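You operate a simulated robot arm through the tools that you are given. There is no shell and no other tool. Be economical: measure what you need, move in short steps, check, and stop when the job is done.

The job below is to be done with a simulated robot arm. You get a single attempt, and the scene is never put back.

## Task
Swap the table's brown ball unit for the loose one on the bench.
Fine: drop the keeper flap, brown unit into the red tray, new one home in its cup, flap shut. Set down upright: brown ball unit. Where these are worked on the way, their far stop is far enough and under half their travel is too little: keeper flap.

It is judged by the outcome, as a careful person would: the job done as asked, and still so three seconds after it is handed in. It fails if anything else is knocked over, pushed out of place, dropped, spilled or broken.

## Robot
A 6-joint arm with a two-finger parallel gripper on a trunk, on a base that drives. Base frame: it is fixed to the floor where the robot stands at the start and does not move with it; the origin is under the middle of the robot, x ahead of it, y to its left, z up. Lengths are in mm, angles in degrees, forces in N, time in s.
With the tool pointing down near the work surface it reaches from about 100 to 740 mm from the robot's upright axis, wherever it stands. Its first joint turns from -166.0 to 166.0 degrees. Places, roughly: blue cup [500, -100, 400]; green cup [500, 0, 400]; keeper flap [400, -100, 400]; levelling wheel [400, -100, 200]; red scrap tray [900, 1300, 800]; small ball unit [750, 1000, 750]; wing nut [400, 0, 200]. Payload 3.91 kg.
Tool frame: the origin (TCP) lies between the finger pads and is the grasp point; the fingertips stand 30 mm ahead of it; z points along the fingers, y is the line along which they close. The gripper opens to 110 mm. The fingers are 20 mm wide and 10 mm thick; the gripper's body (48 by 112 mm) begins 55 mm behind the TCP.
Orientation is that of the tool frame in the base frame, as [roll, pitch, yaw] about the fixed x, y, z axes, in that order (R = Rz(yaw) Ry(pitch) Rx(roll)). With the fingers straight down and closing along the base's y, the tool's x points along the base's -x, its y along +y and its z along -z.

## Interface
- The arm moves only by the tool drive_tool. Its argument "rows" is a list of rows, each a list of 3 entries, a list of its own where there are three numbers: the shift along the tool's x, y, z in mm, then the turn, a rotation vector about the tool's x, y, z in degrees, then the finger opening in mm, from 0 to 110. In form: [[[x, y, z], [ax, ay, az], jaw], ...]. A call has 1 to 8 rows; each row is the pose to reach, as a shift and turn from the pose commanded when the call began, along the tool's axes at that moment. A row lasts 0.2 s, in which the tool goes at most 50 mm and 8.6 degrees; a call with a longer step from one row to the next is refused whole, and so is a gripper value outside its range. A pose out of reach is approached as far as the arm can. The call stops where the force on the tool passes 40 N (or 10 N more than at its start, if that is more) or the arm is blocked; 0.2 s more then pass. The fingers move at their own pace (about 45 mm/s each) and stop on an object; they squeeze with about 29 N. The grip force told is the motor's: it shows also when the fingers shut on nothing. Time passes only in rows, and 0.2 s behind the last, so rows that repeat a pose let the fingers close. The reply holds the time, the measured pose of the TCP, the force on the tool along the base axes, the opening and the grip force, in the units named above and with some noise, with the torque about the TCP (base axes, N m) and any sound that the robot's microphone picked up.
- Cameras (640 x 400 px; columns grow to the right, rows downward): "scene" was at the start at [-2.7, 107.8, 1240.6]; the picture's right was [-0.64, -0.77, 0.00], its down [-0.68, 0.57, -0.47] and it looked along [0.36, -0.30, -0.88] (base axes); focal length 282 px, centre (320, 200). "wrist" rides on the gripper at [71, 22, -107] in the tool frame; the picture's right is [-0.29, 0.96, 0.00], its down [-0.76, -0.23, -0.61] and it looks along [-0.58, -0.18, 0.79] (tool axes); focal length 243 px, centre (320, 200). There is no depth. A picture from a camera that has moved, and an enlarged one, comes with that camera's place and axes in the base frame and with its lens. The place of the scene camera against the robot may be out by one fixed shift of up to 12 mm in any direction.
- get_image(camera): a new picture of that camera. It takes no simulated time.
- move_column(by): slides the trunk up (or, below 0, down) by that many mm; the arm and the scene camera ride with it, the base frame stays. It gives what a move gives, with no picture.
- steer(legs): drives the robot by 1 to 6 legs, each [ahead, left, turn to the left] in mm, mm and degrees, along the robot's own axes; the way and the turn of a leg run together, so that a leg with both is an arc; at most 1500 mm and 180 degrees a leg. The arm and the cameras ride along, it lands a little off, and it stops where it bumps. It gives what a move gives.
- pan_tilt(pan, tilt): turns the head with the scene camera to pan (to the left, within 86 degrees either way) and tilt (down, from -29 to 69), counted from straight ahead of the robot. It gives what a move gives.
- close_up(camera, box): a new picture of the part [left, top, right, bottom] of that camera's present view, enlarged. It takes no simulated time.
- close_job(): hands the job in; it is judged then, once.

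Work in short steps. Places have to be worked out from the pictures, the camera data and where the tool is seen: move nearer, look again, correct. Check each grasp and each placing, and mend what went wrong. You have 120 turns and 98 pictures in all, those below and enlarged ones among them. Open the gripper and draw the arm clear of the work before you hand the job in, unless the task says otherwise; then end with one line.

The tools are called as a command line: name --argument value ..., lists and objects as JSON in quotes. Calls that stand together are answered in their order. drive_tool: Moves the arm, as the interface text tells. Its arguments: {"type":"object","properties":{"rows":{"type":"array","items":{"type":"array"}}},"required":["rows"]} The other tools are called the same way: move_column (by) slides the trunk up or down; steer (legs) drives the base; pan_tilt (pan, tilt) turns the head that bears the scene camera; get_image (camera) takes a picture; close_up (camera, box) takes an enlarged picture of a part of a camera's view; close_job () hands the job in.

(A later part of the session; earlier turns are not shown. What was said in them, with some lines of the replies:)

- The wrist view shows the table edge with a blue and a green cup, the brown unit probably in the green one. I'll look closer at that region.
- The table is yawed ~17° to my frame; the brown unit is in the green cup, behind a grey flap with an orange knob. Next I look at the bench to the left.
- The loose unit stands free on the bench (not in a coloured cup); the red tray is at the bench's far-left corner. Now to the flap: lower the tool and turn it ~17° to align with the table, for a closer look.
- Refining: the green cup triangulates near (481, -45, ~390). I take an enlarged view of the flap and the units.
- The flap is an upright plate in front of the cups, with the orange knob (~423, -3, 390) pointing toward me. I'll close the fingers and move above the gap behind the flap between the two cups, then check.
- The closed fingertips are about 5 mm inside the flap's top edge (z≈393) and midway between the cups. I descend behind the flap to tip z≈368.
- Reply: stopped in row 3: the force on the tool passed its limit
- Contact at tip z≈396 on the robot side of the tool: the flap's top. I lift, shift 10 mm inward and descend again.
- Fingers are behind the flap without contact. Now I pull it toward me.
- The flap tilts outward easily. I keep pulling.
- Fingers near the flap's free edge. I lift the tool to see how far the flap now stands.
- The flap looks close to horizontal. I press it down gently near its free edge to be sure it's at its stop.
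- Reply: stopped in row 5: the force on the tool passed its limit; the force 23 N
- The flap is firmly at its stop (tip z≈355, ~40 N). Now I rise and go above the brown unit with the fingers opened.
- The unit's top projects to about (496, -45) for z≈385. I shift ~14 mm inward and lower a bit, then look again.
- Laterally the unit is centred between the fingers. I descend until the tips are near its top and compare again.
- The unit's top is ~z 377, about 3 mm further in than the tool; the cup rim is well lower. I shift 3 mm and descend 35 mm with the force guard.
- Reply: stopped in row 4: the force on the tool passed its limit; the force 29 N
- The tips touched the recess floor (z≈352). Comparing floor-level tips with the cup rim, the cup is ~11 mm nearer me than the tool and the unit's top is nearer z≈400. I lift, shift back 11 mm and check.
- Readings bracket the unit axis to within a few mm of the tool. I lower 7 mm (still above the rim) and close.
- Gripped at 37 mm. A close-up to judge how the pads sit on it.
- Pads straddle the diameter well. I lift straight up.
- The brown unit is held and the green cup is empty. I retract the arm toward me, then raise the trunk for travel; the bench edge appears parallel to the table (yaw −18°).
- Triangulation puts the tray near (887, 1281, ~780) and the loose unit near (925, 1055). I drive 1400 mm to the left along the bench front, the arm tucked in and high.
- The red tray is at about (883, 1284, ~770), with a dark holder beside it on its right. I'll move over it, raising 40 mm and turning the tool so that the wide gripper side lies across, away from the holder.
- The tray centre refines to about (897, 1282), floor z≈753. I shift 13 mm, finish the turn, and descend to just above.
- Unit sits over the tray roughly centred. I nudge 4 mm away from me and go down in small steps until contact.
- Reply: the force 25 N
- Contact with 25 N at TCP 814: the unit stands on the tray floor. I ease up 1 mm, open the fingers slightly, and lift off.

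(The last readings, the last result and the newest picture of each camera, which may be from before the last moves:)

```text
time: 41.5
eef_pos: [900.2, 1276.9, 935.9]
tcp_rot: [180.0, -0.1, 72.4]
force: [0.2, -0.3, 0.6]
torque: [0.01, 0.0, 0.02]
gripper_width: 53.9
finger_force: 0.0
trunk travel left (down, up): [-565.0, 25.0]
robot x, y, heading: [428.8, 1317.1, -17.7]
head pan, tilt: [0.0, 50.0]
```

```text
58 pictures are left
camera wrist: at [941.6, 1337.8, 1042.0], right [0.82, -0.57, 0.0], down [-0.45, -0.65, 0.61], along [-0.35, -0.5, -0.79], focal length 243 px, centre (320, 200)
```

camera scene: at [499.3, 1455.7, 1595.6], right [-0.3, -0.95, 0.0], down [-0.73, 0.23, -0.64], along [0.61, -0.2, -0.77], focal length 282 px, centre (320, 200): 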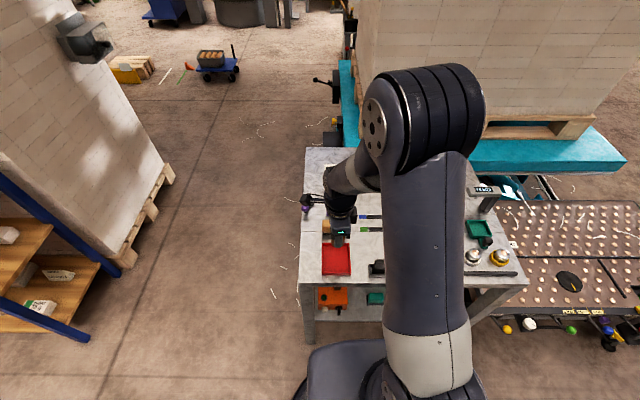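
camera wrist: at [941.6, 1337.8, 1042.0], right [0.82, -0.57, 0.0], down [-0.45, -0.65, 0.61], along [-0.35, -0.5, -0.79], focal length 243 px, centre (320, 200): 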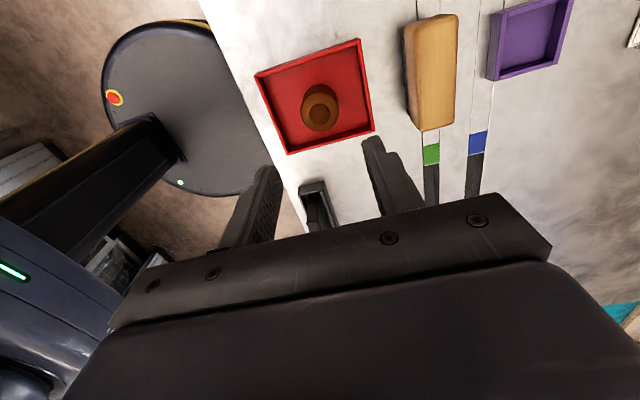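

The brown unit stands upright in the red tray. Next I move the tool toward the loose unit to view it from above.

drive_tool --rows '[[[-30, 15, -10], [0, 0, 0], 90], [[-60, 30, -20], [0, 0, 0], 100], [[-85, 45, -25], [0, 0, 0], 100]]'

get_image --camera "wrist"

get_image --camera "scene"

```text
time: 42.3
eef_pos: [919.2, 1183.5, 957.9]
tcp_rot: [-180.0, 0.0, 72.4]
force: [0.9, 0.3, -0.4]
torque: [0.0, 0.01, 0.0]
gripper_width: 99.9
finger_force: 0.1
trunk travel left (down, up): [-565.0, 25.0]
robot x, y, heading: [428.5, 1317.8, -17.6]
head pan, tilt: [0.0, 50.0]
```

```text
57 pictures are left
camera wrist: at [960.9, 1245.2, 1064.4], right [0.82, -0.57, 0.0], down [-0.45, -0.65, 0.61], along [-0.35, -0.5, -0.79], focal length 243 px, centre (320, 200)
```

wrist: 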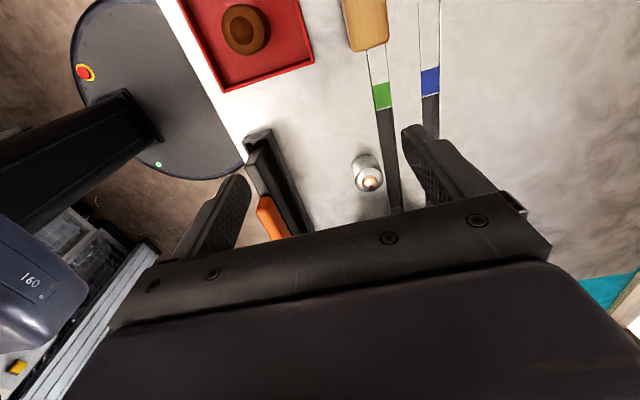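

```text
56 pictures are left
camera scene: at [499.1, 1455.6, 1595.6], right [-0.3, -0.95, 0.0], down [-0.73, 0.23, -0.64], along [0.61, -0.2, -0.77], focal length 282 px, centre (320, 200)
```

scene: 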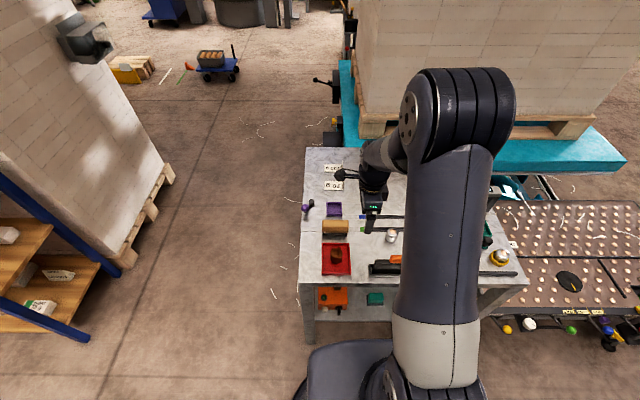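

The loose unit triangulates (wrist and head agree) to about (914, 1067). I move above it and turn the tool so the fingers close along the bench's length, where there's free space.

drive_tool --rows '[[[-20, 4, 0], [0, 0, -8.5], 90], [[-40, 8, 0], [0, 0, -17], 80], [[-60, 12, 0], [0, 0, -25.5], 80], [[-80, 18, 0], [0, 0, -34], 80], [[-95, 24, 0], [0, 0, -42.5], 80], [[-105, 28, 0], [0, 0, -51], 80], [[-112, 30, 0], [0, 0, -59.5], 80], [[-112, 30, 0], [0, 0, -68], 80]]'

drive_tool --rows '[[[0, 0, 0], [0, 0, -8], 80], [[0, 0, 0], [0, 0, -16], 80], [[0, 0, 0], [0, 0, -22], 80]]'

get_image --camera "wrist"

close_up --camera "scene" --box '[320, 180, 440, 290]'

```text
time: 44.1
eef_pos: [910.8, 1066.2, 956.1]
tcp_rot: [-180.0, 0.0, 140.4]
force: [0.4, -0.2, 0.4]
torque: [0.01, 0.02, 0.01]
gripper_width: 79.8
finger_force: 0.1
trunk travel left (down, up): [-565.0, 25.0]
robot x, y, heading: [425.6, 1317.5, -17.6]
head pan, tilt: [0.0, 50.0]
```

```text
time: 44.9
eef_pos: [910.9, 1067.9, 957.9]
tcp_rot: [180.0, 0.1, 162.4]
force: [0.1, 0.6, 0.2]
torque: [0.01, 0.01, 0.0]
gripper_width: 79.9
finger_force: 0.1
trunk travel left (down, up): [-565.0, 25.0]
robot x, y, heading: [430.8, 1319.0, -18.1]
head pan, tilt: [0.0, 50.0]
```

```text
55 pictures are left
camera wrist: at [849.2, 1109.6, 1064.2], right [0.57, 0.82, 0.0], down [0.66, -0.45, 0.61], along [0.5, -0.34, -0.79], focal length 243 px, centre (320, 200)
```

wrist: 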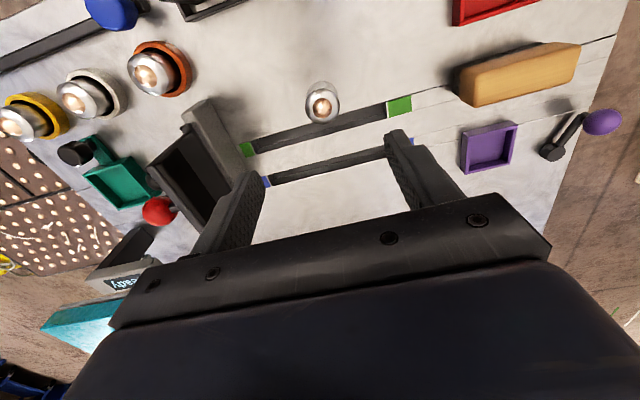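

```text
3.64 times, centred on (380, 235) of scene
camera zoom: at [499.0, 1455.6, 1595.6], right [-0.3, -0.95, 0.0], down [-0.73, 0.23, -0.64], along [0.61, -0.2, -0.77], focal length 1026 px, centre (102, 73)
```

zoom: 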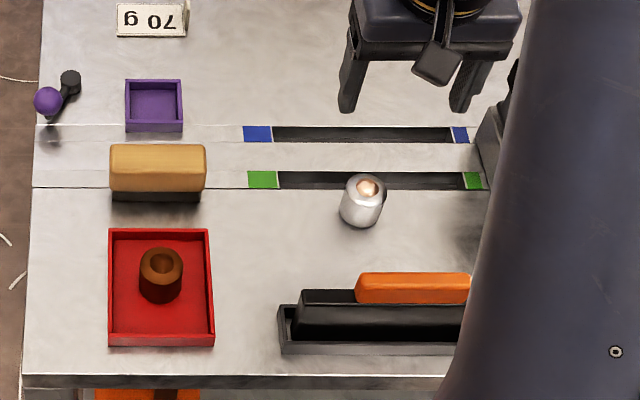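

The unit's axis is at about (913, 1070), ball top z≈808, clear space on both sides. I shift 2–3 mm and descend to just above it, then check.

drive_tool --rows '[[[-1, 3, 40], [0, 0, 0], 80], [[-1, 3, 80], [0, 0, 0], 80], [[-1, 3, 110], [0, 0, 0], 80]]'

get_image --camera "wrist"

close_up --camera "scene" --box '[340, 190, 440, 280]'

```text
time: 45.7
eef_pos: [912.1, 1070.3, 844.9]
tcp_rot: [179.9, 0.1, 162.3]
force: [0.3, 1.0, 0.8]
torque: [-0.02, -0.01, -0.03]
gripper_width: 79.8
finger_force: 0.0
trunk travel left (down, up): [-565.0, 25.0]
robot x, y, heading: [429.0, 1318.1, -17.7]
head pan, tilt: [0.0, 50.0]
```

```text
53 pictures are left
camera wrist: at [850.3, 1112.4, 951.2], right [0.57, 0.82, 0.0], down [0.65, -0.45, 0.61], along [0.5, -0.35, -0.79], focal length 243 px, centre (320, 200)
```

wrist: 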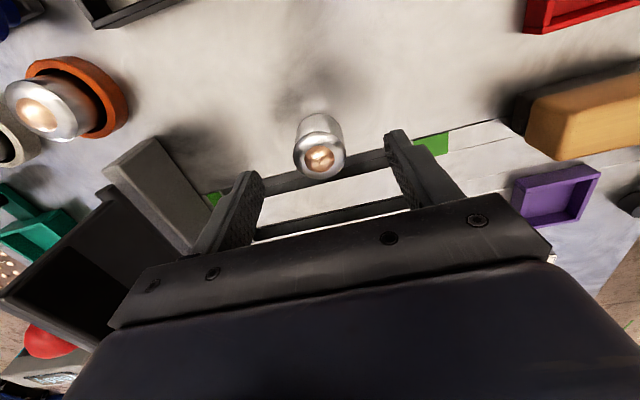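

```text
4.44 times, centred on (390, 235) of scene
camera zoom: at [499.1, 1455.6, 1595.7], right [-0.3, -0.95, 0.0], down [-0.73, 0.23, -0.64], along [0.61, -0.2, -0.77], focal length 1253 px, centre (9, 44)
```

zoom: 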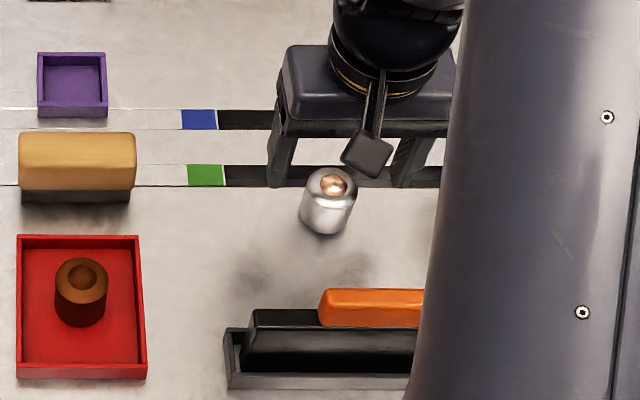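

The ball appears right at the tip centre. I descend to TCP≈808 and close.

drive_tool --rows '[[[0, 0, 15], [0, 0, 0], 80], [[0, 0, 28], [0, 0, 0], 80], [[0, 0, 37], [0, 0, 0], 80], [[0, 0, 37], [0, 0, 0], 55], [[0, 0, 37], [0, 0, 0], 35], [[0, 0, 37], [0, 0, 0], 20], [[0, 0, 37], [0, 0, 0], 20], [[0, 0, 37], [0, 0, 0], 20]]'

close_up --camera "wrist" --box '[240, 90, 420, 230]'

```text
time: 47.5
eef_pos: [913.7, 1072.4, 809.8]
tcp_rot: [180.0, 0.0, 162.3]
force: [0.3, -1.0, 0.8]
torque: [-0.02, 0.01, 0.02]
gripper_width: 37.2
finger_force: 28.9
trunk travel left (down, up): [-565.0, 25.0]
robot x, y, heading: [428.6, 1318.6, -17.9]
head pan, tilt: [0.0, 50.0]
```

```text
2.86 times, centred on (330, 160) of wrist
camera zoom: at [851.1, 1112.2, 915.9], right [0.57, 0.82, 0.0], down [0.65, -0.45, 0.61], along [0.5, -0.35, -0.79], focal length 693 px, centre (291, 314)
```

zoom: 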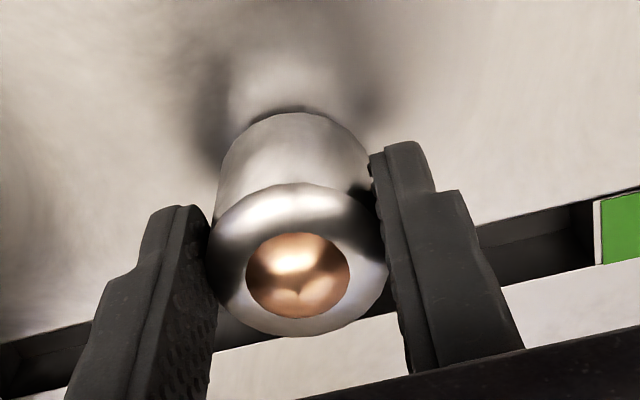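

Gripped at 37.2 mm, sitting in the fingers nearly identically to the brown one. I lift it and check.

drive_tool --rows '[[[0, 0, -8], [0, 0, 0], 20], [[0, 0, -25], [0, 0, 0], 20], [[0, 0, -60], [0, 0, 0], 20], [[0, 0, -100], [0, 0, 0], 20], [[0, 0, -130], [0, 0, 0], 20]]'

get_image --camera "wrist"

```text
time: 48.7
eef_pos: [914.5, 1070.5, 939.6]
tcp_rot: [179.9, -0.2, 162.4]
force: [0.9, -0.4, -1.2]
torque: [0.0, 0.01, 0.0]
gripper_width: 36.8
finger_force: 28.8
trunk travel left (down, up): [-565.0, 25.0]
robot x, y, heading: [430.3, 1318.2, -17.6]
head pan, tilt: [0.0, 50.0]
```

```text
50 pictures are left
camera wrist: at [852.4, 1112.0, 1045.6], right [0.57, 0.82, 0.0], down [0.65, -0.45, 0.61], along [0.5, -0.34, -0.79], focal length 243 px, centre (320, 200)
```

wrist: 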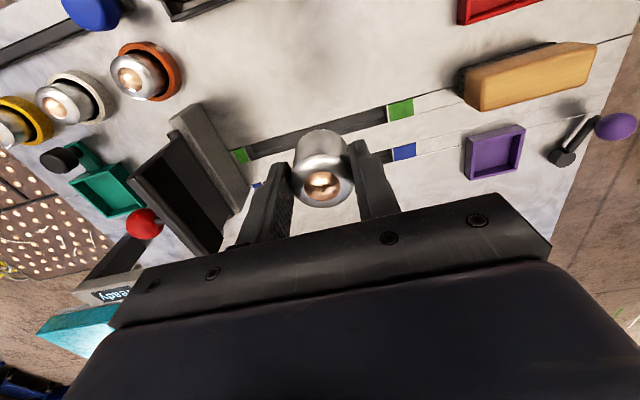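

Held securely. I retract the arm toward the robot and drive back to the table.

drive_tool --rows '[[[40, 0, -10], [0, 0, 0], 20], [[80, 0, -10], [0, 0, 0], 20], [[120, 0, -10], [0, 0, 0], 20], [[160, 0, -10], [0, 0, 0], 20], [[200, 0, -10], [0, 0, 0], 20], [[240, 0, -10], [0, 0, 0], 20]]'

steer --legs '[[0, -700, 0], [0, -685, 0]]'

pan_tilt --pan 5 --tilt 58

get_image --camera "scene"

get_image --camera "wrist"

```text
time: 50.1
eef_pos: [686.9, 1144.0, 950.1]
tcp_rot: [-180.0, 0.1, 162.2]
force: [0.4, -0.5, -1.2]
torque: [0.02, 0.03, 0.01]
gripper_width: 37.0
finger_force: 28.6
trunk travel left (down, up): [-565.0, 25.0]
robot x, y, heading: [428.7, 1317.7, -17.7]
head pan, tilt: [0.0, 50.0]
```

```text
time: 57.2
eef_pos: [275.2, -155.7, 949.8]
tcp_rot: [180.0, 0.0, 162.6]
force: [-0.7, 0.0, -1.3]
torque: [-0.01, 0.06, -0.02]
gripper_width: 37.1
finger_force: 28.9
trunk travel left (down, up): [-565.0, 25.0]
robot x, y, heading: [14.2, 16.9, -17.3]
head pan, tilt: [0.0, 50.0]
```

```text
time: 57.9
eef_pos: [274.8, -154.8, 948.8]
tcp_rot: [-179.9, 0.0, 162.6]
force: [-0.1, 1.0, -1.9]
torque: [0.02, -0.01, 0.0]
gripper_width: 36.8
finger_force: 28.4
trunk travel left (down, up): [-565.0, 25.0]
robot x, y, heading: [17.8, 17.6, -17.5]
head pan, tilt: [5.0, 58.0]
```

```text
49 pictures are left
camera scene: at [79.4, 163.0, 1585.5], right [-0.22, -0.98, 0.0], down [-0.83, 0.18, -0.53], along [0.52, -0.11, -0.85], focal length 282 px, centre (320, 200)
```

scene: 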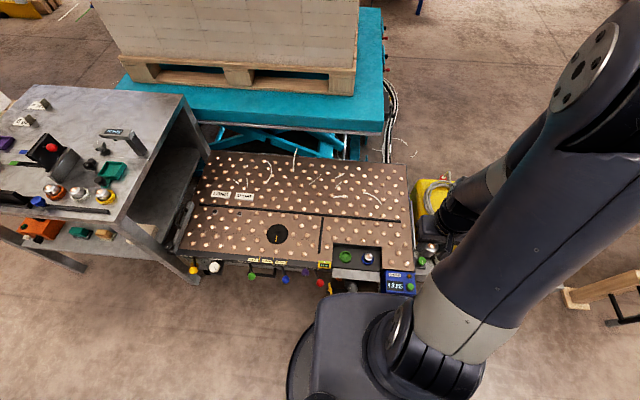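

```text
48 pictures are left
camera wrist: at [213.0, -114.2, 1055.8], right [0.56, 0.83, 0.0], down [0.66, -0.45, 0.61], along [0.5, -0.34, -0.79], focal length 243 px, centre (320, 200)
```

wrist: 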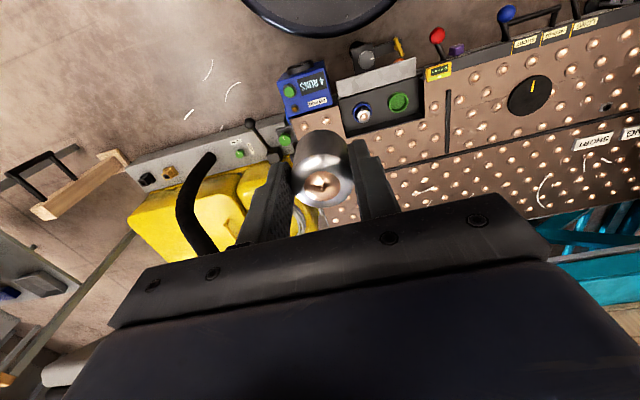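

Back at the table with the unit held. I lower the trunk, then move the arm over the green cup at safe height.

move_column --by -340

drive_tool --rows '[[[-30, 30, 0], [0, 0, 0.6], 20], [[-60, 60, 0], [0, 0, 0.6], 20], [[-90, 90, 10], [0, 0, 0.6], 20], [[-120, 120, 30], [0, 0, 0.6], 20], [[-150, 148, 50], [0, 0, 0.6], 20], [[-174, 170, 70], [0, 0, 0.6], 20]]'

get_image --camera "wrist"

get_image --camera "scene"

```text
time: 61.2
eef_pos: [274.4, -154.8, 609.4]
tcp_rot: [179.9, 0.0, 162.6]
force: [-0.2, -0.1, -1.9]
torque: [0.02, 0.04, 0.0]
gripper_width: 37.0
finger_force: 29.1
trunk travel left (down, up): [-225.0, 365.0]
robot x, y, heading: [15.8, 17.6, -17.6]
head pan, tilt: [5.0, 58.0]
```

```text
time: 62.6
eef_pos: [490.7, -46.6, 537.3]
tcp_rot: [180.0, 0.0, 162.0]
force: [0.1, -0.2, -2.1]
torque: [0.06, -0.01, 0.02]
gripper_width: 36.8
finger_force: 28.7
trunk travel left (down, up): [-225.0, 365.0]
robot x, y, heading: [14.6, 20.6, -17.3]
head pan, tilt: [5.0, 58.0]
```

```text
47 pictures are left
camera wrist: at [430.0, -4.0, 643.6], right [0.57, 0.82, 0.0], down [0.65, -0.45, 0.61], along [0.5, -0.35, -0.79], focal length 243 px, centre (320, 200)
```

wrist: 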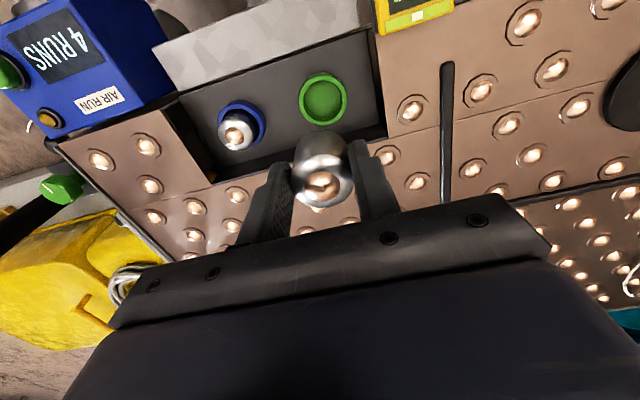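

```text
46 pictures are left
camera scene: at [79.1, 163.0, 1245.5], right [-0.22, -0.98, 0.0], down [-0.83, 0.18, -0.53], along [0.52, -0.11, -0.85], focal length 282 px, centre (320, 200)
```

scene: 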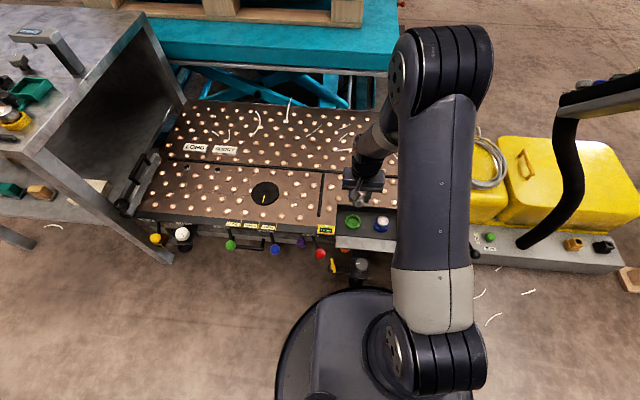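

The cup appears where it was when I lifted the brown unit, so frames agree. I lower to just above the cup and check alignment.

drive_tool --rows '[[[0, 0, 40], [0, 0, 0], 20], [[0, 0, 80], [0, 0, 0], 20], [[0, 0, 100], [0, 0, 0], 20], [[0, 0, 110], [0, 0, 0], 20], [[0, 0, 110], [0, 0, 0], 20]]'

close_up --camera "wrist" --box '[240, 70, 420, 230]'

close_up --camera "scene" --box '[320, 170, 410, 250]'

```text
time: 63.8
eef_pos: [491.5, -44.5, 429.1]
tcp_rot: [180.0, 0.0, 162.0]
force: [-0.4, -0.2, -1.5]
torque: [-0.01, 0.01, 0.0]
gripper_width: 36.9
finger_force: 28.9
trunk travel left (down, up): [-225.0, 365.0]
robot x, y, heading: [15.4, 17.1, -17.4]
head pan, tilt: [5.0, 58.0]
```

```text
2.50 times, centred on (330, 150) of wrist
camera zoom: at [430.2, -2.7, 534.9], right [0.57, 0.82, 0.0], down [0.65, -0.45, 0.61], along [0.5, -0.35, -0.79], focal length 606 px, centre (295, 325)
```

zoom: 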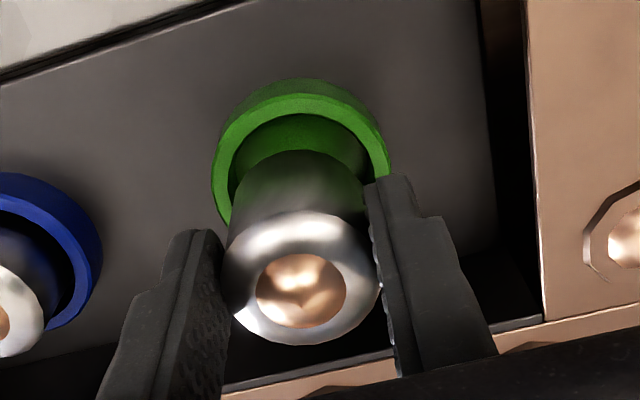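

```text
5.00 times, centred on (365, 210) of scene
camera zoom: at [79.4, 163.1, 1245.4], right [-0.21, -0.98, 0.0], down [-0.83, 0.18, -0.53], along [0.52, -0.11, -0.85], focal length 1410 px, centre (95, 150)
```

zoom: 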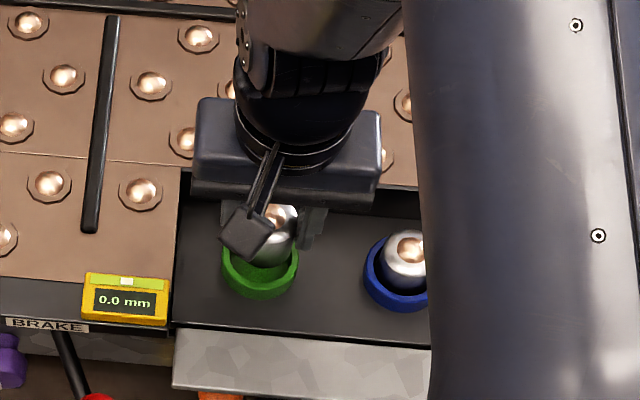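

Alignment looks right. I lower slowly into the cup until contact.

drive_tool --rows '[[[0, 0, 6], [0, 0, 0], 20], [[0, 0, 12], [0, 0, 0], 20], [[0, 0, 17], [0, 0, 0], 20], [[0, 0, 21], [0, 0, 0], 20], [[0, 0, 25], [0, 0, 0], 20], [[0, 0, 28], [0, 0, 0], 20]]'

close_up --camera "wrist" --box '[240, 70, 420, 230]'

close_up --camera "scene" --box '[320, 170, 410, 250]'

```text
time: 65.2
eef_pos: [491.9, -44.9, 402.2]
tcp_rot: [-179.9, -0.1, 162.1]
force: [-1.0, 9.4, 3.9]
torque: [0.43, -0.01, 0.04]
gripper_width: 36.9
finger_force: 28.7
trunk travel left (down, up): [-225.0, 365.0]
robot x, y, heading: [16.1, 17.5, -17.4]
head pan, tilt: [5.0, 58.0]
```

```text
2.50 times, centred on (330, 150) of wrist
camera zoom: at [429.5, -3.3, 508.4], right [0.57, 0.82, 0.0], down [0.65, -0.45, 0.61], along [0.5, -0.35, -0.79], focal length 606 px, centre (295, 325)
```

zoom: 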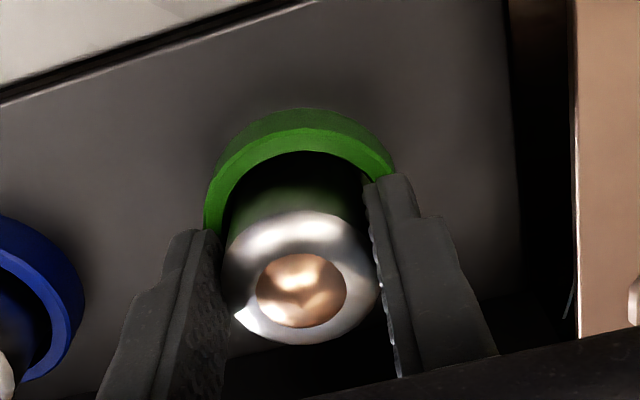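

```text
5.00 times, centred on (365, 210) of scene
camera zoom: at [79.1, 163.4, 1245.5], right [-0.21, -0.98, 0.0], down [-0.83, 0.18, -0.53], along [0.52, -0.11, -0.85], focal length 1410 px, centre (95, 150)
```

zoom: 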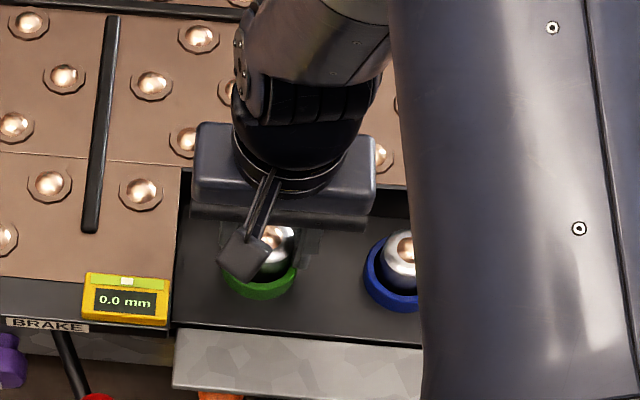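

The unit is in the cup and pressing lightly against the right wall (9 N in +y). I shift 1.5 mm to the left and lower a little more to find the seat.

drive_tool --rows '[[[0, 1.5, 0], [0, 0, 0], 20], [[0, 1.5, 2], [0, 0, 0], 20], [[0, 1.5, 4], [0, 0, 0], 20], [[0, 1.5, 6], [0, 0, 0], 20]]'

```text
time: 66.3
eef_pos: [492.4, -44.1, 398.3]
tcp_rot: [180.0, 0.0, 162.1]
force: [-7.7, -0.2, 26.2]
torque: [0.17, 0.27, 0.04]
gripper_width: 36.9
finger_force: 28.5
trunk travel left (down, up): [-225.0, 365.0]
robot x, y, heading: [12.6, 18.5, -17.3]
head pan, tilt: [5.0, 58.0]
stopped in row 4: the force on the tool passed its limit (the readings are from after the stop); the commanded pose is now the measured one
```

Vertical contact at TCP 398 – seated. I open the fingers and lift off.

drive_tool --rows '[[[0, 0, -0.5], [0, 0, 0], 37], [[0, 0, -0.5], [0, 0, 0], 46], [[0, 0, -0.5], [0, 0, 0], 60], [[0, 0, -0.5], [0, 0, 0], 70], [[0, 0, -10], [0, 0, 0], 70], [[0, 0, -30], [0, 0, 0], 70], [[0, 0, -60], [0, 0, 0], 70], [[0, 0, -100], [0, 0, 0], 70]]'

close_up --camera "wrist" --box '[200, 40, 420, 200]'

close_up --camera "scene" --box '[310, 190, 410, 280]'

```text
time: 68.1
eef_pos: [493.2, -42.4, 494.5]
tcp_rot: [180.0, 0.0, 162.0]
force: [0.6, -0.2, 0.1]
torque: [-0.03, -0.02, 0.02]
gripper_width: 70.1
finger_force: 0.0
trunk travel left (down, up): [-225.0, 365.0]
robot x, y, heading: [16.9, 15.9, -17.2]
head pan, tilt: [5.0, 58.0]
```

```text
2.50 times, centred on (310, 120) of wrist
camera zoom: at [431.7, -1.3, 600.9], right [0.57, 0.82, 0.0], down [0.65, -0.45, 0.61], along [0.5, -0.35, -0.79], focal length 606 px, centre (345, 400)
```

zoom: 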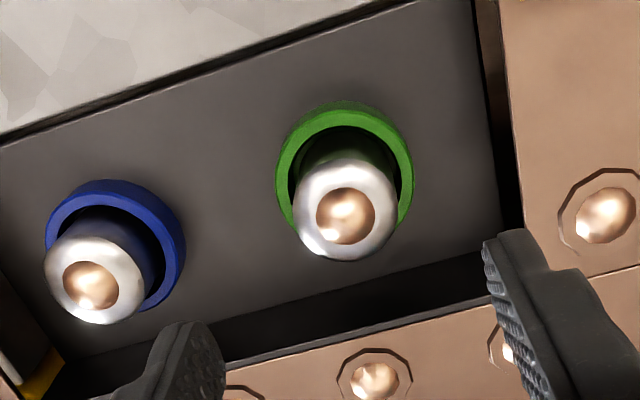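

```text
4.44 times, centred on (360, 235) of scene
camera zoom: at [79.6, 162.8, 1245.3], right [-0.22, -0.98, 0.0], down [-0.83, 0.18, -0.53], along [0.52, -0.11, -0.85], focal length 1253 px, centre (142, 44)
```

zoom: 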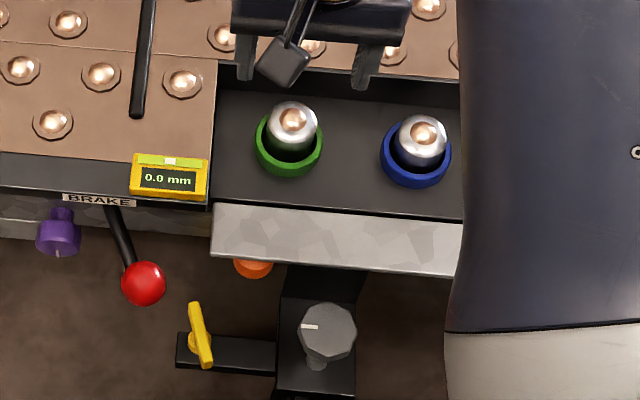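

The new unit sits in the green cup just like its blue neighbour. To shut the flap I'll come from the front with the closed fingers tilted ~42° forward and lift it from below; first retract and tilt.

drive_tool --rows '[[[40, -10, 0], [0, 0, 0], 30], [[80, -25, 0], [0, 0, 0], 0], [[120, -40, 0], [0, -6, 0], 0], [[152, -50, 0], [0, -14, 0], 0], [[152, -50, 0], [0, -22, 0], 0], [[152, -50, 0], [0, -30, 0], 0], [[152, -50, 0], [0, -38, 0], 0], [[152, -50, 0], [0, -44, 0], 0]]'

get_image --camera "wrist"

get_image --camera "scene"

```text
time: 69.5
eef_pos: [334.5, -47.0, 494.0]
tcp_rot: [180.0, 28.3, 161.7]
force: [0.4, 0.2, -0.2]
torque: [-0.02, -0.01, 0.0]
gripper_width: 0.0
finger_force: 29.0
out of reach, approached as far as the arm can: row 3
trunk travel left (down, up): [-225.0, 365.0]
robot x, y, heading: [14.4, 15.6, -17.2]
head pan, tilt: [5.0, 58.0]
stopped in row 6: the force on the tool passed its limit (the readings are from after the stop); the commanded pose is now the measured one
```

```text
39 pictures are left
camera wrist: at [234.0, 8.3, 555.5], right [0.54, 0.83, 0.14], down [0.29, -0.34, 0.9], along [0.79, -0.45, -0.42], focal length 243 px, centre (320, 200)
```

wrist: 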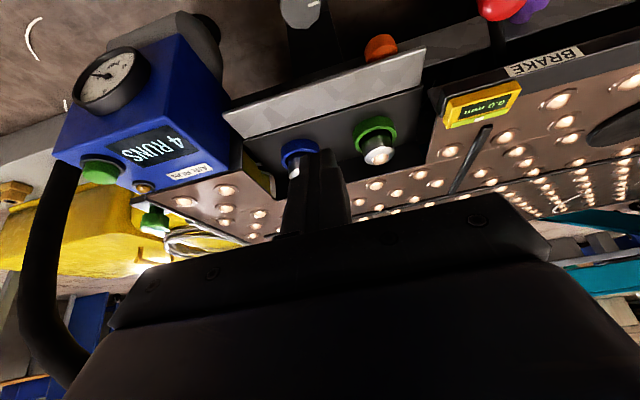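

```text
38 pictures are left
camera scene: at [79.2, 162.9, 1245.5], right [-0.22, -0.98, 0.0], down [-0.83, 0.18, -0.53], along [0.52, -0.11, -0.85], focal length 282 px, centre (320, 200)
```

scene: 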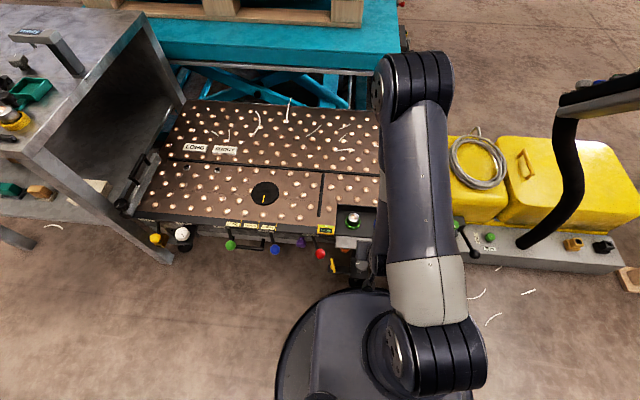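

The arm got cramped so close in (tilt 28° reached, no contact with the work). I back the base up 180 mm to give the arm room.

steer --legs '[[-180, 0, 0]]'

drive_tool --rows '[[[-30, 0, 15], [0, 0, 0], 0], [[-60, 0, 30], [0, 0, 0], 0], [[-90, 0, 45], [0, 0, 0], 0], [[-120, 0, 60], [0, -4, 0], 0], [[-120, 0, 60], [0, -12, 0], 0], [[-120, 0, 60], [0, -17, 0], 0]]'

get_image --camera "wrist"

```text
time: 71.0
eef_pos: [161.6, 7.3, 496.4]
tcp_rot: [-180.0, 28.3, 161.8]
force: [0.5, -1.0, -0.7]
torque: [0.04, 0.04, 0.01]
gripper_width: 0.0
finger_force: 29.2
trunk travel left (down, up): [-225.0, 365.0]
robot x, y, heading: [-157.9, 73.5, -17.5]
head pan, tilt: [5.0, 58.0]
```

```text
time: 72.4
eef_pos: [290.4, -34.3, 498.6]
tcp_rot: [179.9, 45.3, 161.7]
force: [-0.1, 0.7, 0.0]
torque: [0.01, -0.02, 0.03]
gripper_width: 0.0
finger_force: 28.9
trunk travel left (down, up): [-225.0, 365.0]
robot x, y, heading: [-158.5, 72.2, -17.4]
head pan, tilt: [5.0, 58.0]
```

```text
37 pictures are left
camera wrist: at [176.1, 25.8, 522.7], right [0.49, 0.84, 0.21], down [0.02, -0.25, 0.97], along [0.87, -0.47, -0.14], focal length 243 px, centre (320, 200)
```

wrist: 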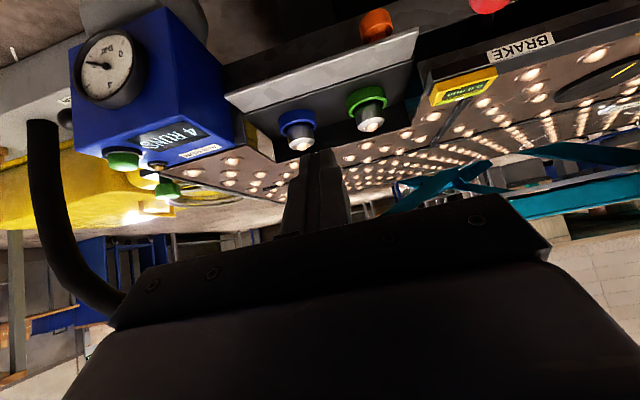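

The tool is tilted 45°. The flap's free edge is at about n=388, z≈354. I descend in front of it to just below its level.

drive_tool --rows '[[[16, 0, 40], [0, 0, 0], 0], [[32, 0, 79], [0, 0, 0], 0], [[55, 0, 110], [0, 0, 0], 0], [[78, 0, 139], [0, 0, 0], 0]]'

get_image --camera "wrist"

close_up --camera "scene" --box '[260, 60, 420, 180]'

```text
time: 73.4
eef_pos: [333.7, -49.9, 345.1]
tcp_rot: [-180.0, 45.2, 161.8]
force: [0.3, 0.6, -0.4]
torque: [-0.01, -0.02, 0.0]
gripper_width: 0.1
finger_force: 29.1
trunk travel left (down, up): [-225.0, 365.0]
robot x, y, heading: [-156.6, 72.6, -17.8]
head pan, tilt: [5.0, 58.0]
```

```text
36 pictures are left
camera wrist: at [218.3, 9.9, 369.4], right [0.49, 0.84, 0.21], down [0.02, -0.25, 0.97], along [0.87, -0.47, -0.14], focal length 243 px, centre (320, 200)
```

wrist: 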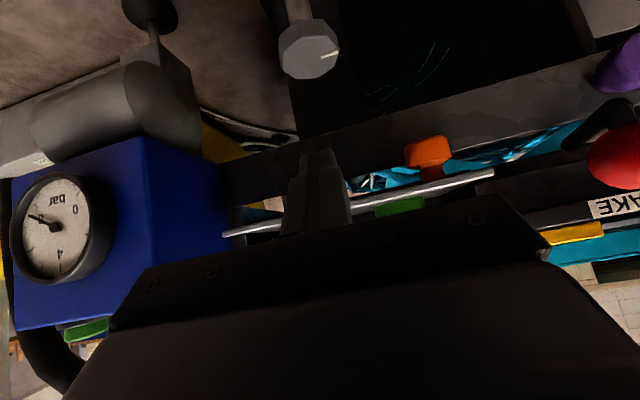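

```text
3.33 times, centred on (340, 120) of scene
camera zoom: at [-94.9, 217.8, 1245.5], right [-0.22, -0.98, 0.0], down [-0.83, 0.18, -0.53], along [0.52, -0.12, -0.85], focal length 940 px, centre (253, 467)
```

zoom: 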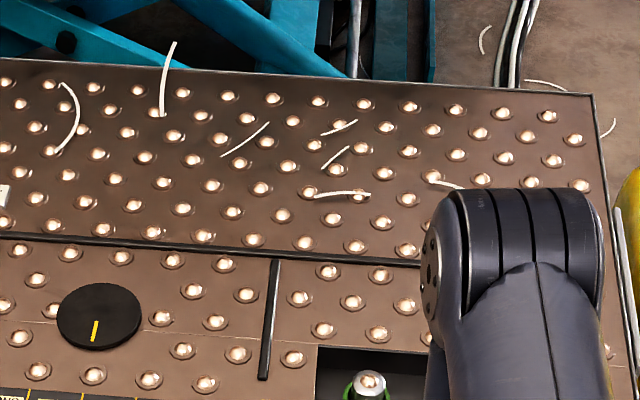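

I see the flap edge-on, with the fingertips just below its edge and the knob off to the side. I move in under the edge and begin lifting along its arc.

drive_tool --rows '[[[-8, 0, 8], [0, 0, 0], 0], [[-15.6, 0, 15.6], [0, 0, 0], 0], [[-26, 0, 16.6], [0, 0, 0], 0], [[-36, 0, 17.7], [0, 0, 0], 0], [[-44, 0, 15], [0, 0, 0], 0], [[-51, 0, 12.7], [0, 0, 0], 0], [[-63, 0, 9.2], [0, 0, 0], 0]]'

get_image --camera "wrist"

```text
time: 75.0
eef_pos: [378.3, -66.3, 384.8]
tcp_rot: [-180.0, 45.4, 161.7]
force: [-0.6, 0.0, -1.9]
torque: [0.01, 0.05, 0.02]
gripper_width: 0.3
finger_force: 29.0
trunk travel left (down, up): [-225.0, 365.0]
robot x, y, heading: [-160.0, 73.9, -17.2]
head pan, tilt: [5.0, 58.0]
```

```text
34 pictures are left
camera wrist: at [265.4, -6.9, 409.3], right [0.49, 0.84, 0.21], down [0.02, -0.25, 0.97], along [0.87, -0.47, -0.14], focal length 243 px, centre (320, 200)
```

wrist: 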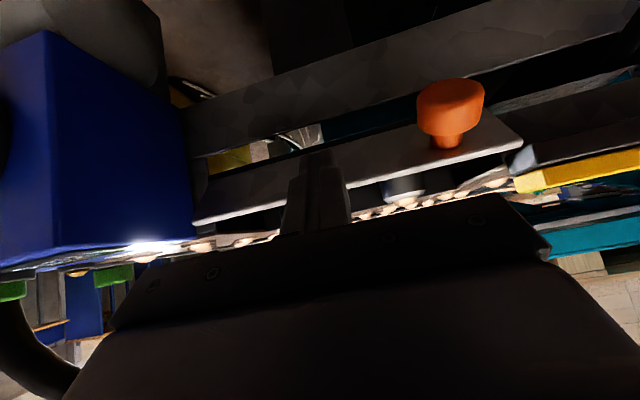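

The flap is rising nicely. I keep pushing it forward until it stops upright.

drive_tool --rows '[[[-10.6, 0, 0.7], [0, 0, 0], 0], [[-19, 0, 6.4], [0, 0, 0], 0], [[-24.7, 0, 12], [0, 0, 0], 0], [[-30.4, 0, 17.7], [0, 0, 0], 0], [[-34, 0, 21.3], [0, 0, 0], 0], [[-37, 0, 24.3], [0, 0, 0], 0]]'

get_image --camera "wrist"

```text
time: 75.8
eef_pos: [398.3, -70.9, 391.4]
tcp_rot: [180.0, 44.6, 161.7]
force: [-4.0, 1.6, 2.4]
torque: [0.0, 0.01, 0.03]
gripper_width: 0.0
finger_force: 29.3
trunk travel left (down, up): [-225.0, 365.0]
robot x, y, heading: [-161.0, 71.4, -17.3]
head pan, tilt: [5.0, 58.0]
stopped in row 4: the force on the tool passed its limit (the readings are from after the stop); the commanded pose is now the measured one
```

```text
33 pictures are left
camera wrist: at [284.5, -11.1, 417.5], right [0.5, 0.84, 0.2], down [0.04, -0.25, 0.97], along [0.87, -0.47, -0.16], focal length 243 px, centre (320, 200)
```

wrist: 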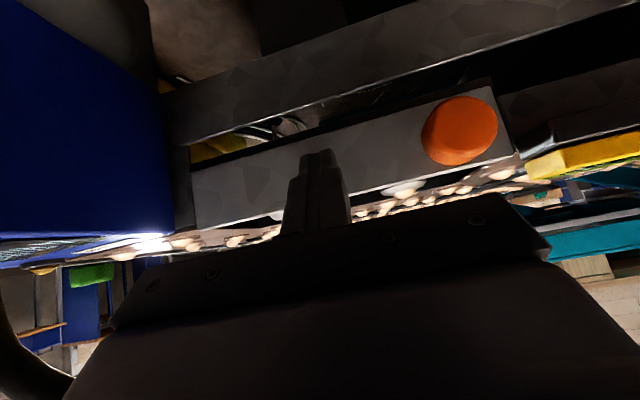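

It stopped against resistance, flap looks upright. One more gentle push, then I back off to view it.

drive_tool --rows '[[[-1.5, 0, 1.5], [0, 0, 0], 0], [[-3, 0, 3], [0, 0, 0], 0], [[-4.5, 0, 4.5], [0, 0, 0], 0]]'

drive_tool --rows '[[[14, 0, -14], [0, 0, 0], 0], [[28, 0, -28], [0, 0, 0], 0], [[42, 0, -42], [0, 0, 0], 0], [[50, 0, -70], [0, 0, 0], 0], [[40, 0, -110], [0, 8, 0], 0], [[20, 0, -140], [0, 16, 0], 0], [[10, 0, -170], [0, 24, 0], 0]]'

get_image --camera "wrist"

get_image --camera "scene"

```text
time: 76.5
eef_pos: [397.4, -70.6, 389.0]
tcp_rot: [-179.9, 43.9, 161.9]
force: [-0.2, 0.5, 0.0]
torque: [-0.02, -0.05, 0.01]
gripper_width: 0.0
finger_force: 28.8
trunk travel left (down, up): [-225.0, 365.0]
robot x, y, heading: [-161.9, 73.2, -17.3]
head pan, tilt: [5.0, 58.0]
stopped in row 3: the force on the tool passed its limit (the readings are from after the stop); the commanded pose is now the measured one
```

```text
time: 78.1
eef_pos: [281.4, -32.0, 503.0]
tcp_rot: [-180.0, 19.8, 161.9]
force: [-0.3, 0.3, 0.4]
torque: [0.02, -0.03, 0.02]
gripper_width: 0.1
finger_force: 29.0
trunk travel left (down, up): [-225.0, 365.0]
robot x, y, heading: [-162.9, 69.3, -17.5]
head pan, tilt: [5.0, 58.0]
```

```text
32 pictures are left
camera wrist: at [189.2, 20.5, 579.3], right [0.56, 0.82, 0.1], down [0.41, -0.38, 0.83], along [0.72, -0.42, -0.55], focal length 243 px, centre (320, 200)
```

wrist: 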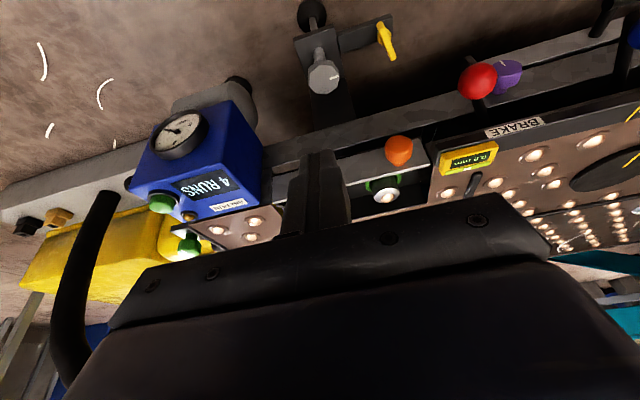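

```text
31 pictures are left
camera scene: at [-95.4, 218.0, 1245.3], right [-0.22, -0.98, 0.0], down [-0.83, 0.18, -0.53], along [0.52, -0.11, -0.85], focal length 282 px, centre (320, 200)
```

scene: 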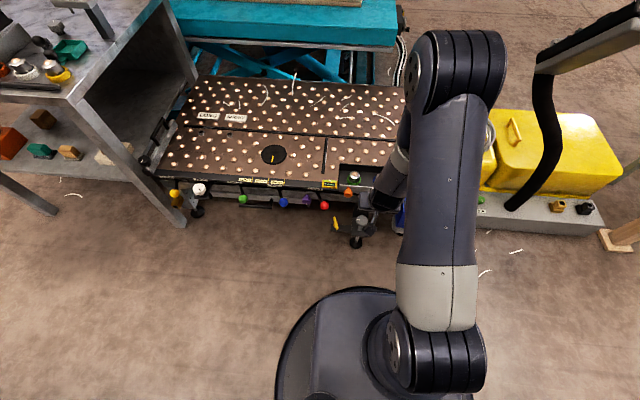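

Flap appears up. Close-ups to compare with its initial closed state.

close_up --camera "scene" --box '[310, 150, 400, 220]'

close_up --camera "wrist" --box '[250, 90, 460, 230]'

```text
5.71 times, centred on (355, 185) of scene
camera zoom: at [-95.4, 218.0, 1245.3], right [-0.22, -0.98, 0.0], down [-0.83, 0.18, -0.53], along [0.52, -0.11, -0.85], focal length 1612 px, centre (120, 286)
```

zoom: 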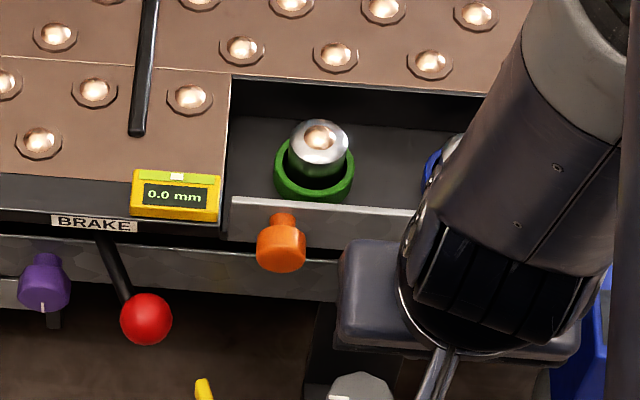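

```text
2.86 times, centred on (355, 160) of wrist
camera zoom: at [189.2, 20.5, 579.3], right [0.56, 0.82, 0.1], down [0.41, -0.38, 0.83], along [0.72, -0.42, -0.55], focal length 693 px, centre (220, 314)
```

zoom: 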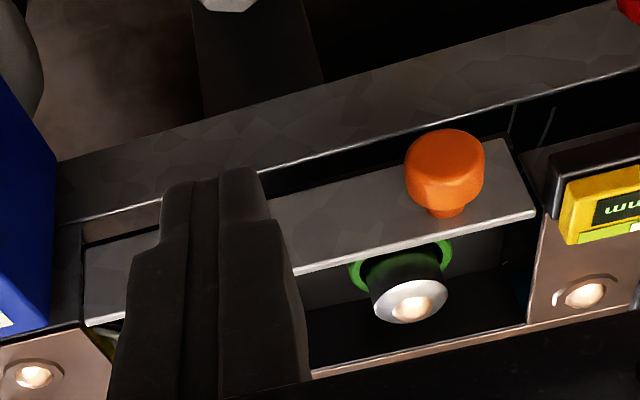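

The flap's top edge measures at (461, 23, 393), the same as its original closed position. I open the gripper, raise and retract the arm, and take a final look.

drive_tool --rows '[[[0, 0, -30], [0, 0, 0], 40], [[0, 0, -70], [0, 0, 0], 80], [[20, 0, -100], [0, 0, 0], 80], [[20, 0, -100], [0, 0, 0], 80]]'

get_image --camera "wrist"

pan_tilt --pan 62 --tilt 25

close_up --camera "scene" --box '[200, 100, 440, 280]'

```text
time: 79.1
eef_pos: [229.1, -13.4, 589.9]
tcp_rot: [-179.8, 19.9, 161.9]
force: [-0.1, -0.4, -0.3]
torque: [-0.01, 0.01, -0.01]
gripper_width: 80.0
finger_force: 0.0
out of reach, approached as far as the arm can: row 2
trunk travel left (down, up): [-225.0, 365.0]
robot x, y, heading: [-158.9, 71.1, -17.5]
head pan, tilt: [5.0, 58.0]
```

```text
28 pictures are left
camera wrist: at [135.9, 39.0, 665.8], right [0.56, 0.82, 0.1], down [0.41, -0.38, 0.83], along [0.72, -0.42, -0.55], focal length 243 px, centre (320, 200)
```

wrist: 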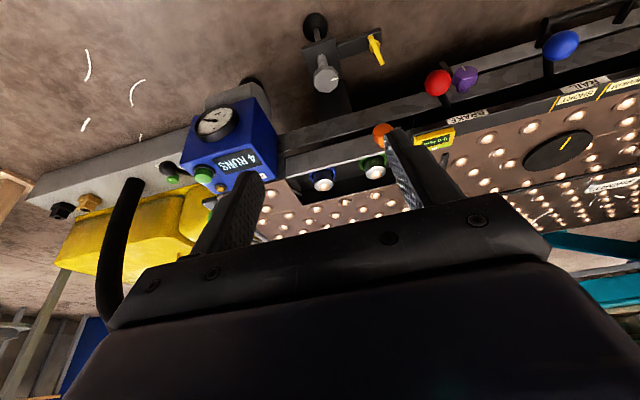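

```text
time: 80.4
eef_pos: [227.6, -13.2, 590.7]
tcp_rot: [-179.9, 19.8, 161.9]
force: [0.4, -1.0, 0.1]
torque: [0.0, -0.01, 0.03]
gripper_width: 80.0
finger_force: 0.1
trunk travel left (down, up): [-225.0, 365.0]
robot x, y, heading: [-158.4, 74.4, -17.6]
head pan, tilt: [62.0, 25.0]
```

```text
2.22 times, centred on (320, 190) of scene
camera zoom: at [-97.2, 297.5, 1293.1], right [0.7, -0.71, 0.0], down [-0.3, -0.3, -0.91], along [0.65, 0.63, -0.42], focal length 627 px, centre (320, 222)
```

zoom: 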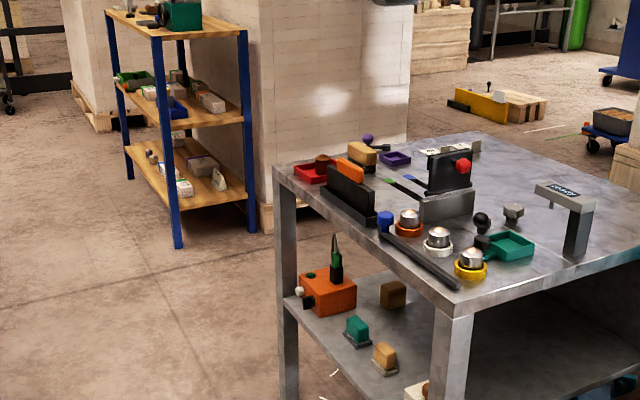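

The brown unit is upright in the red tray, the new one is in the green cup, the flap is shut and the arm is clear. I hand in.

close_job

```text
The job is handed in.
```

The swap is done and handed in: the brown ball unit stands upright in the red tray, the loose unit from the bench is home in the green cup, and the keeper flap is shut.
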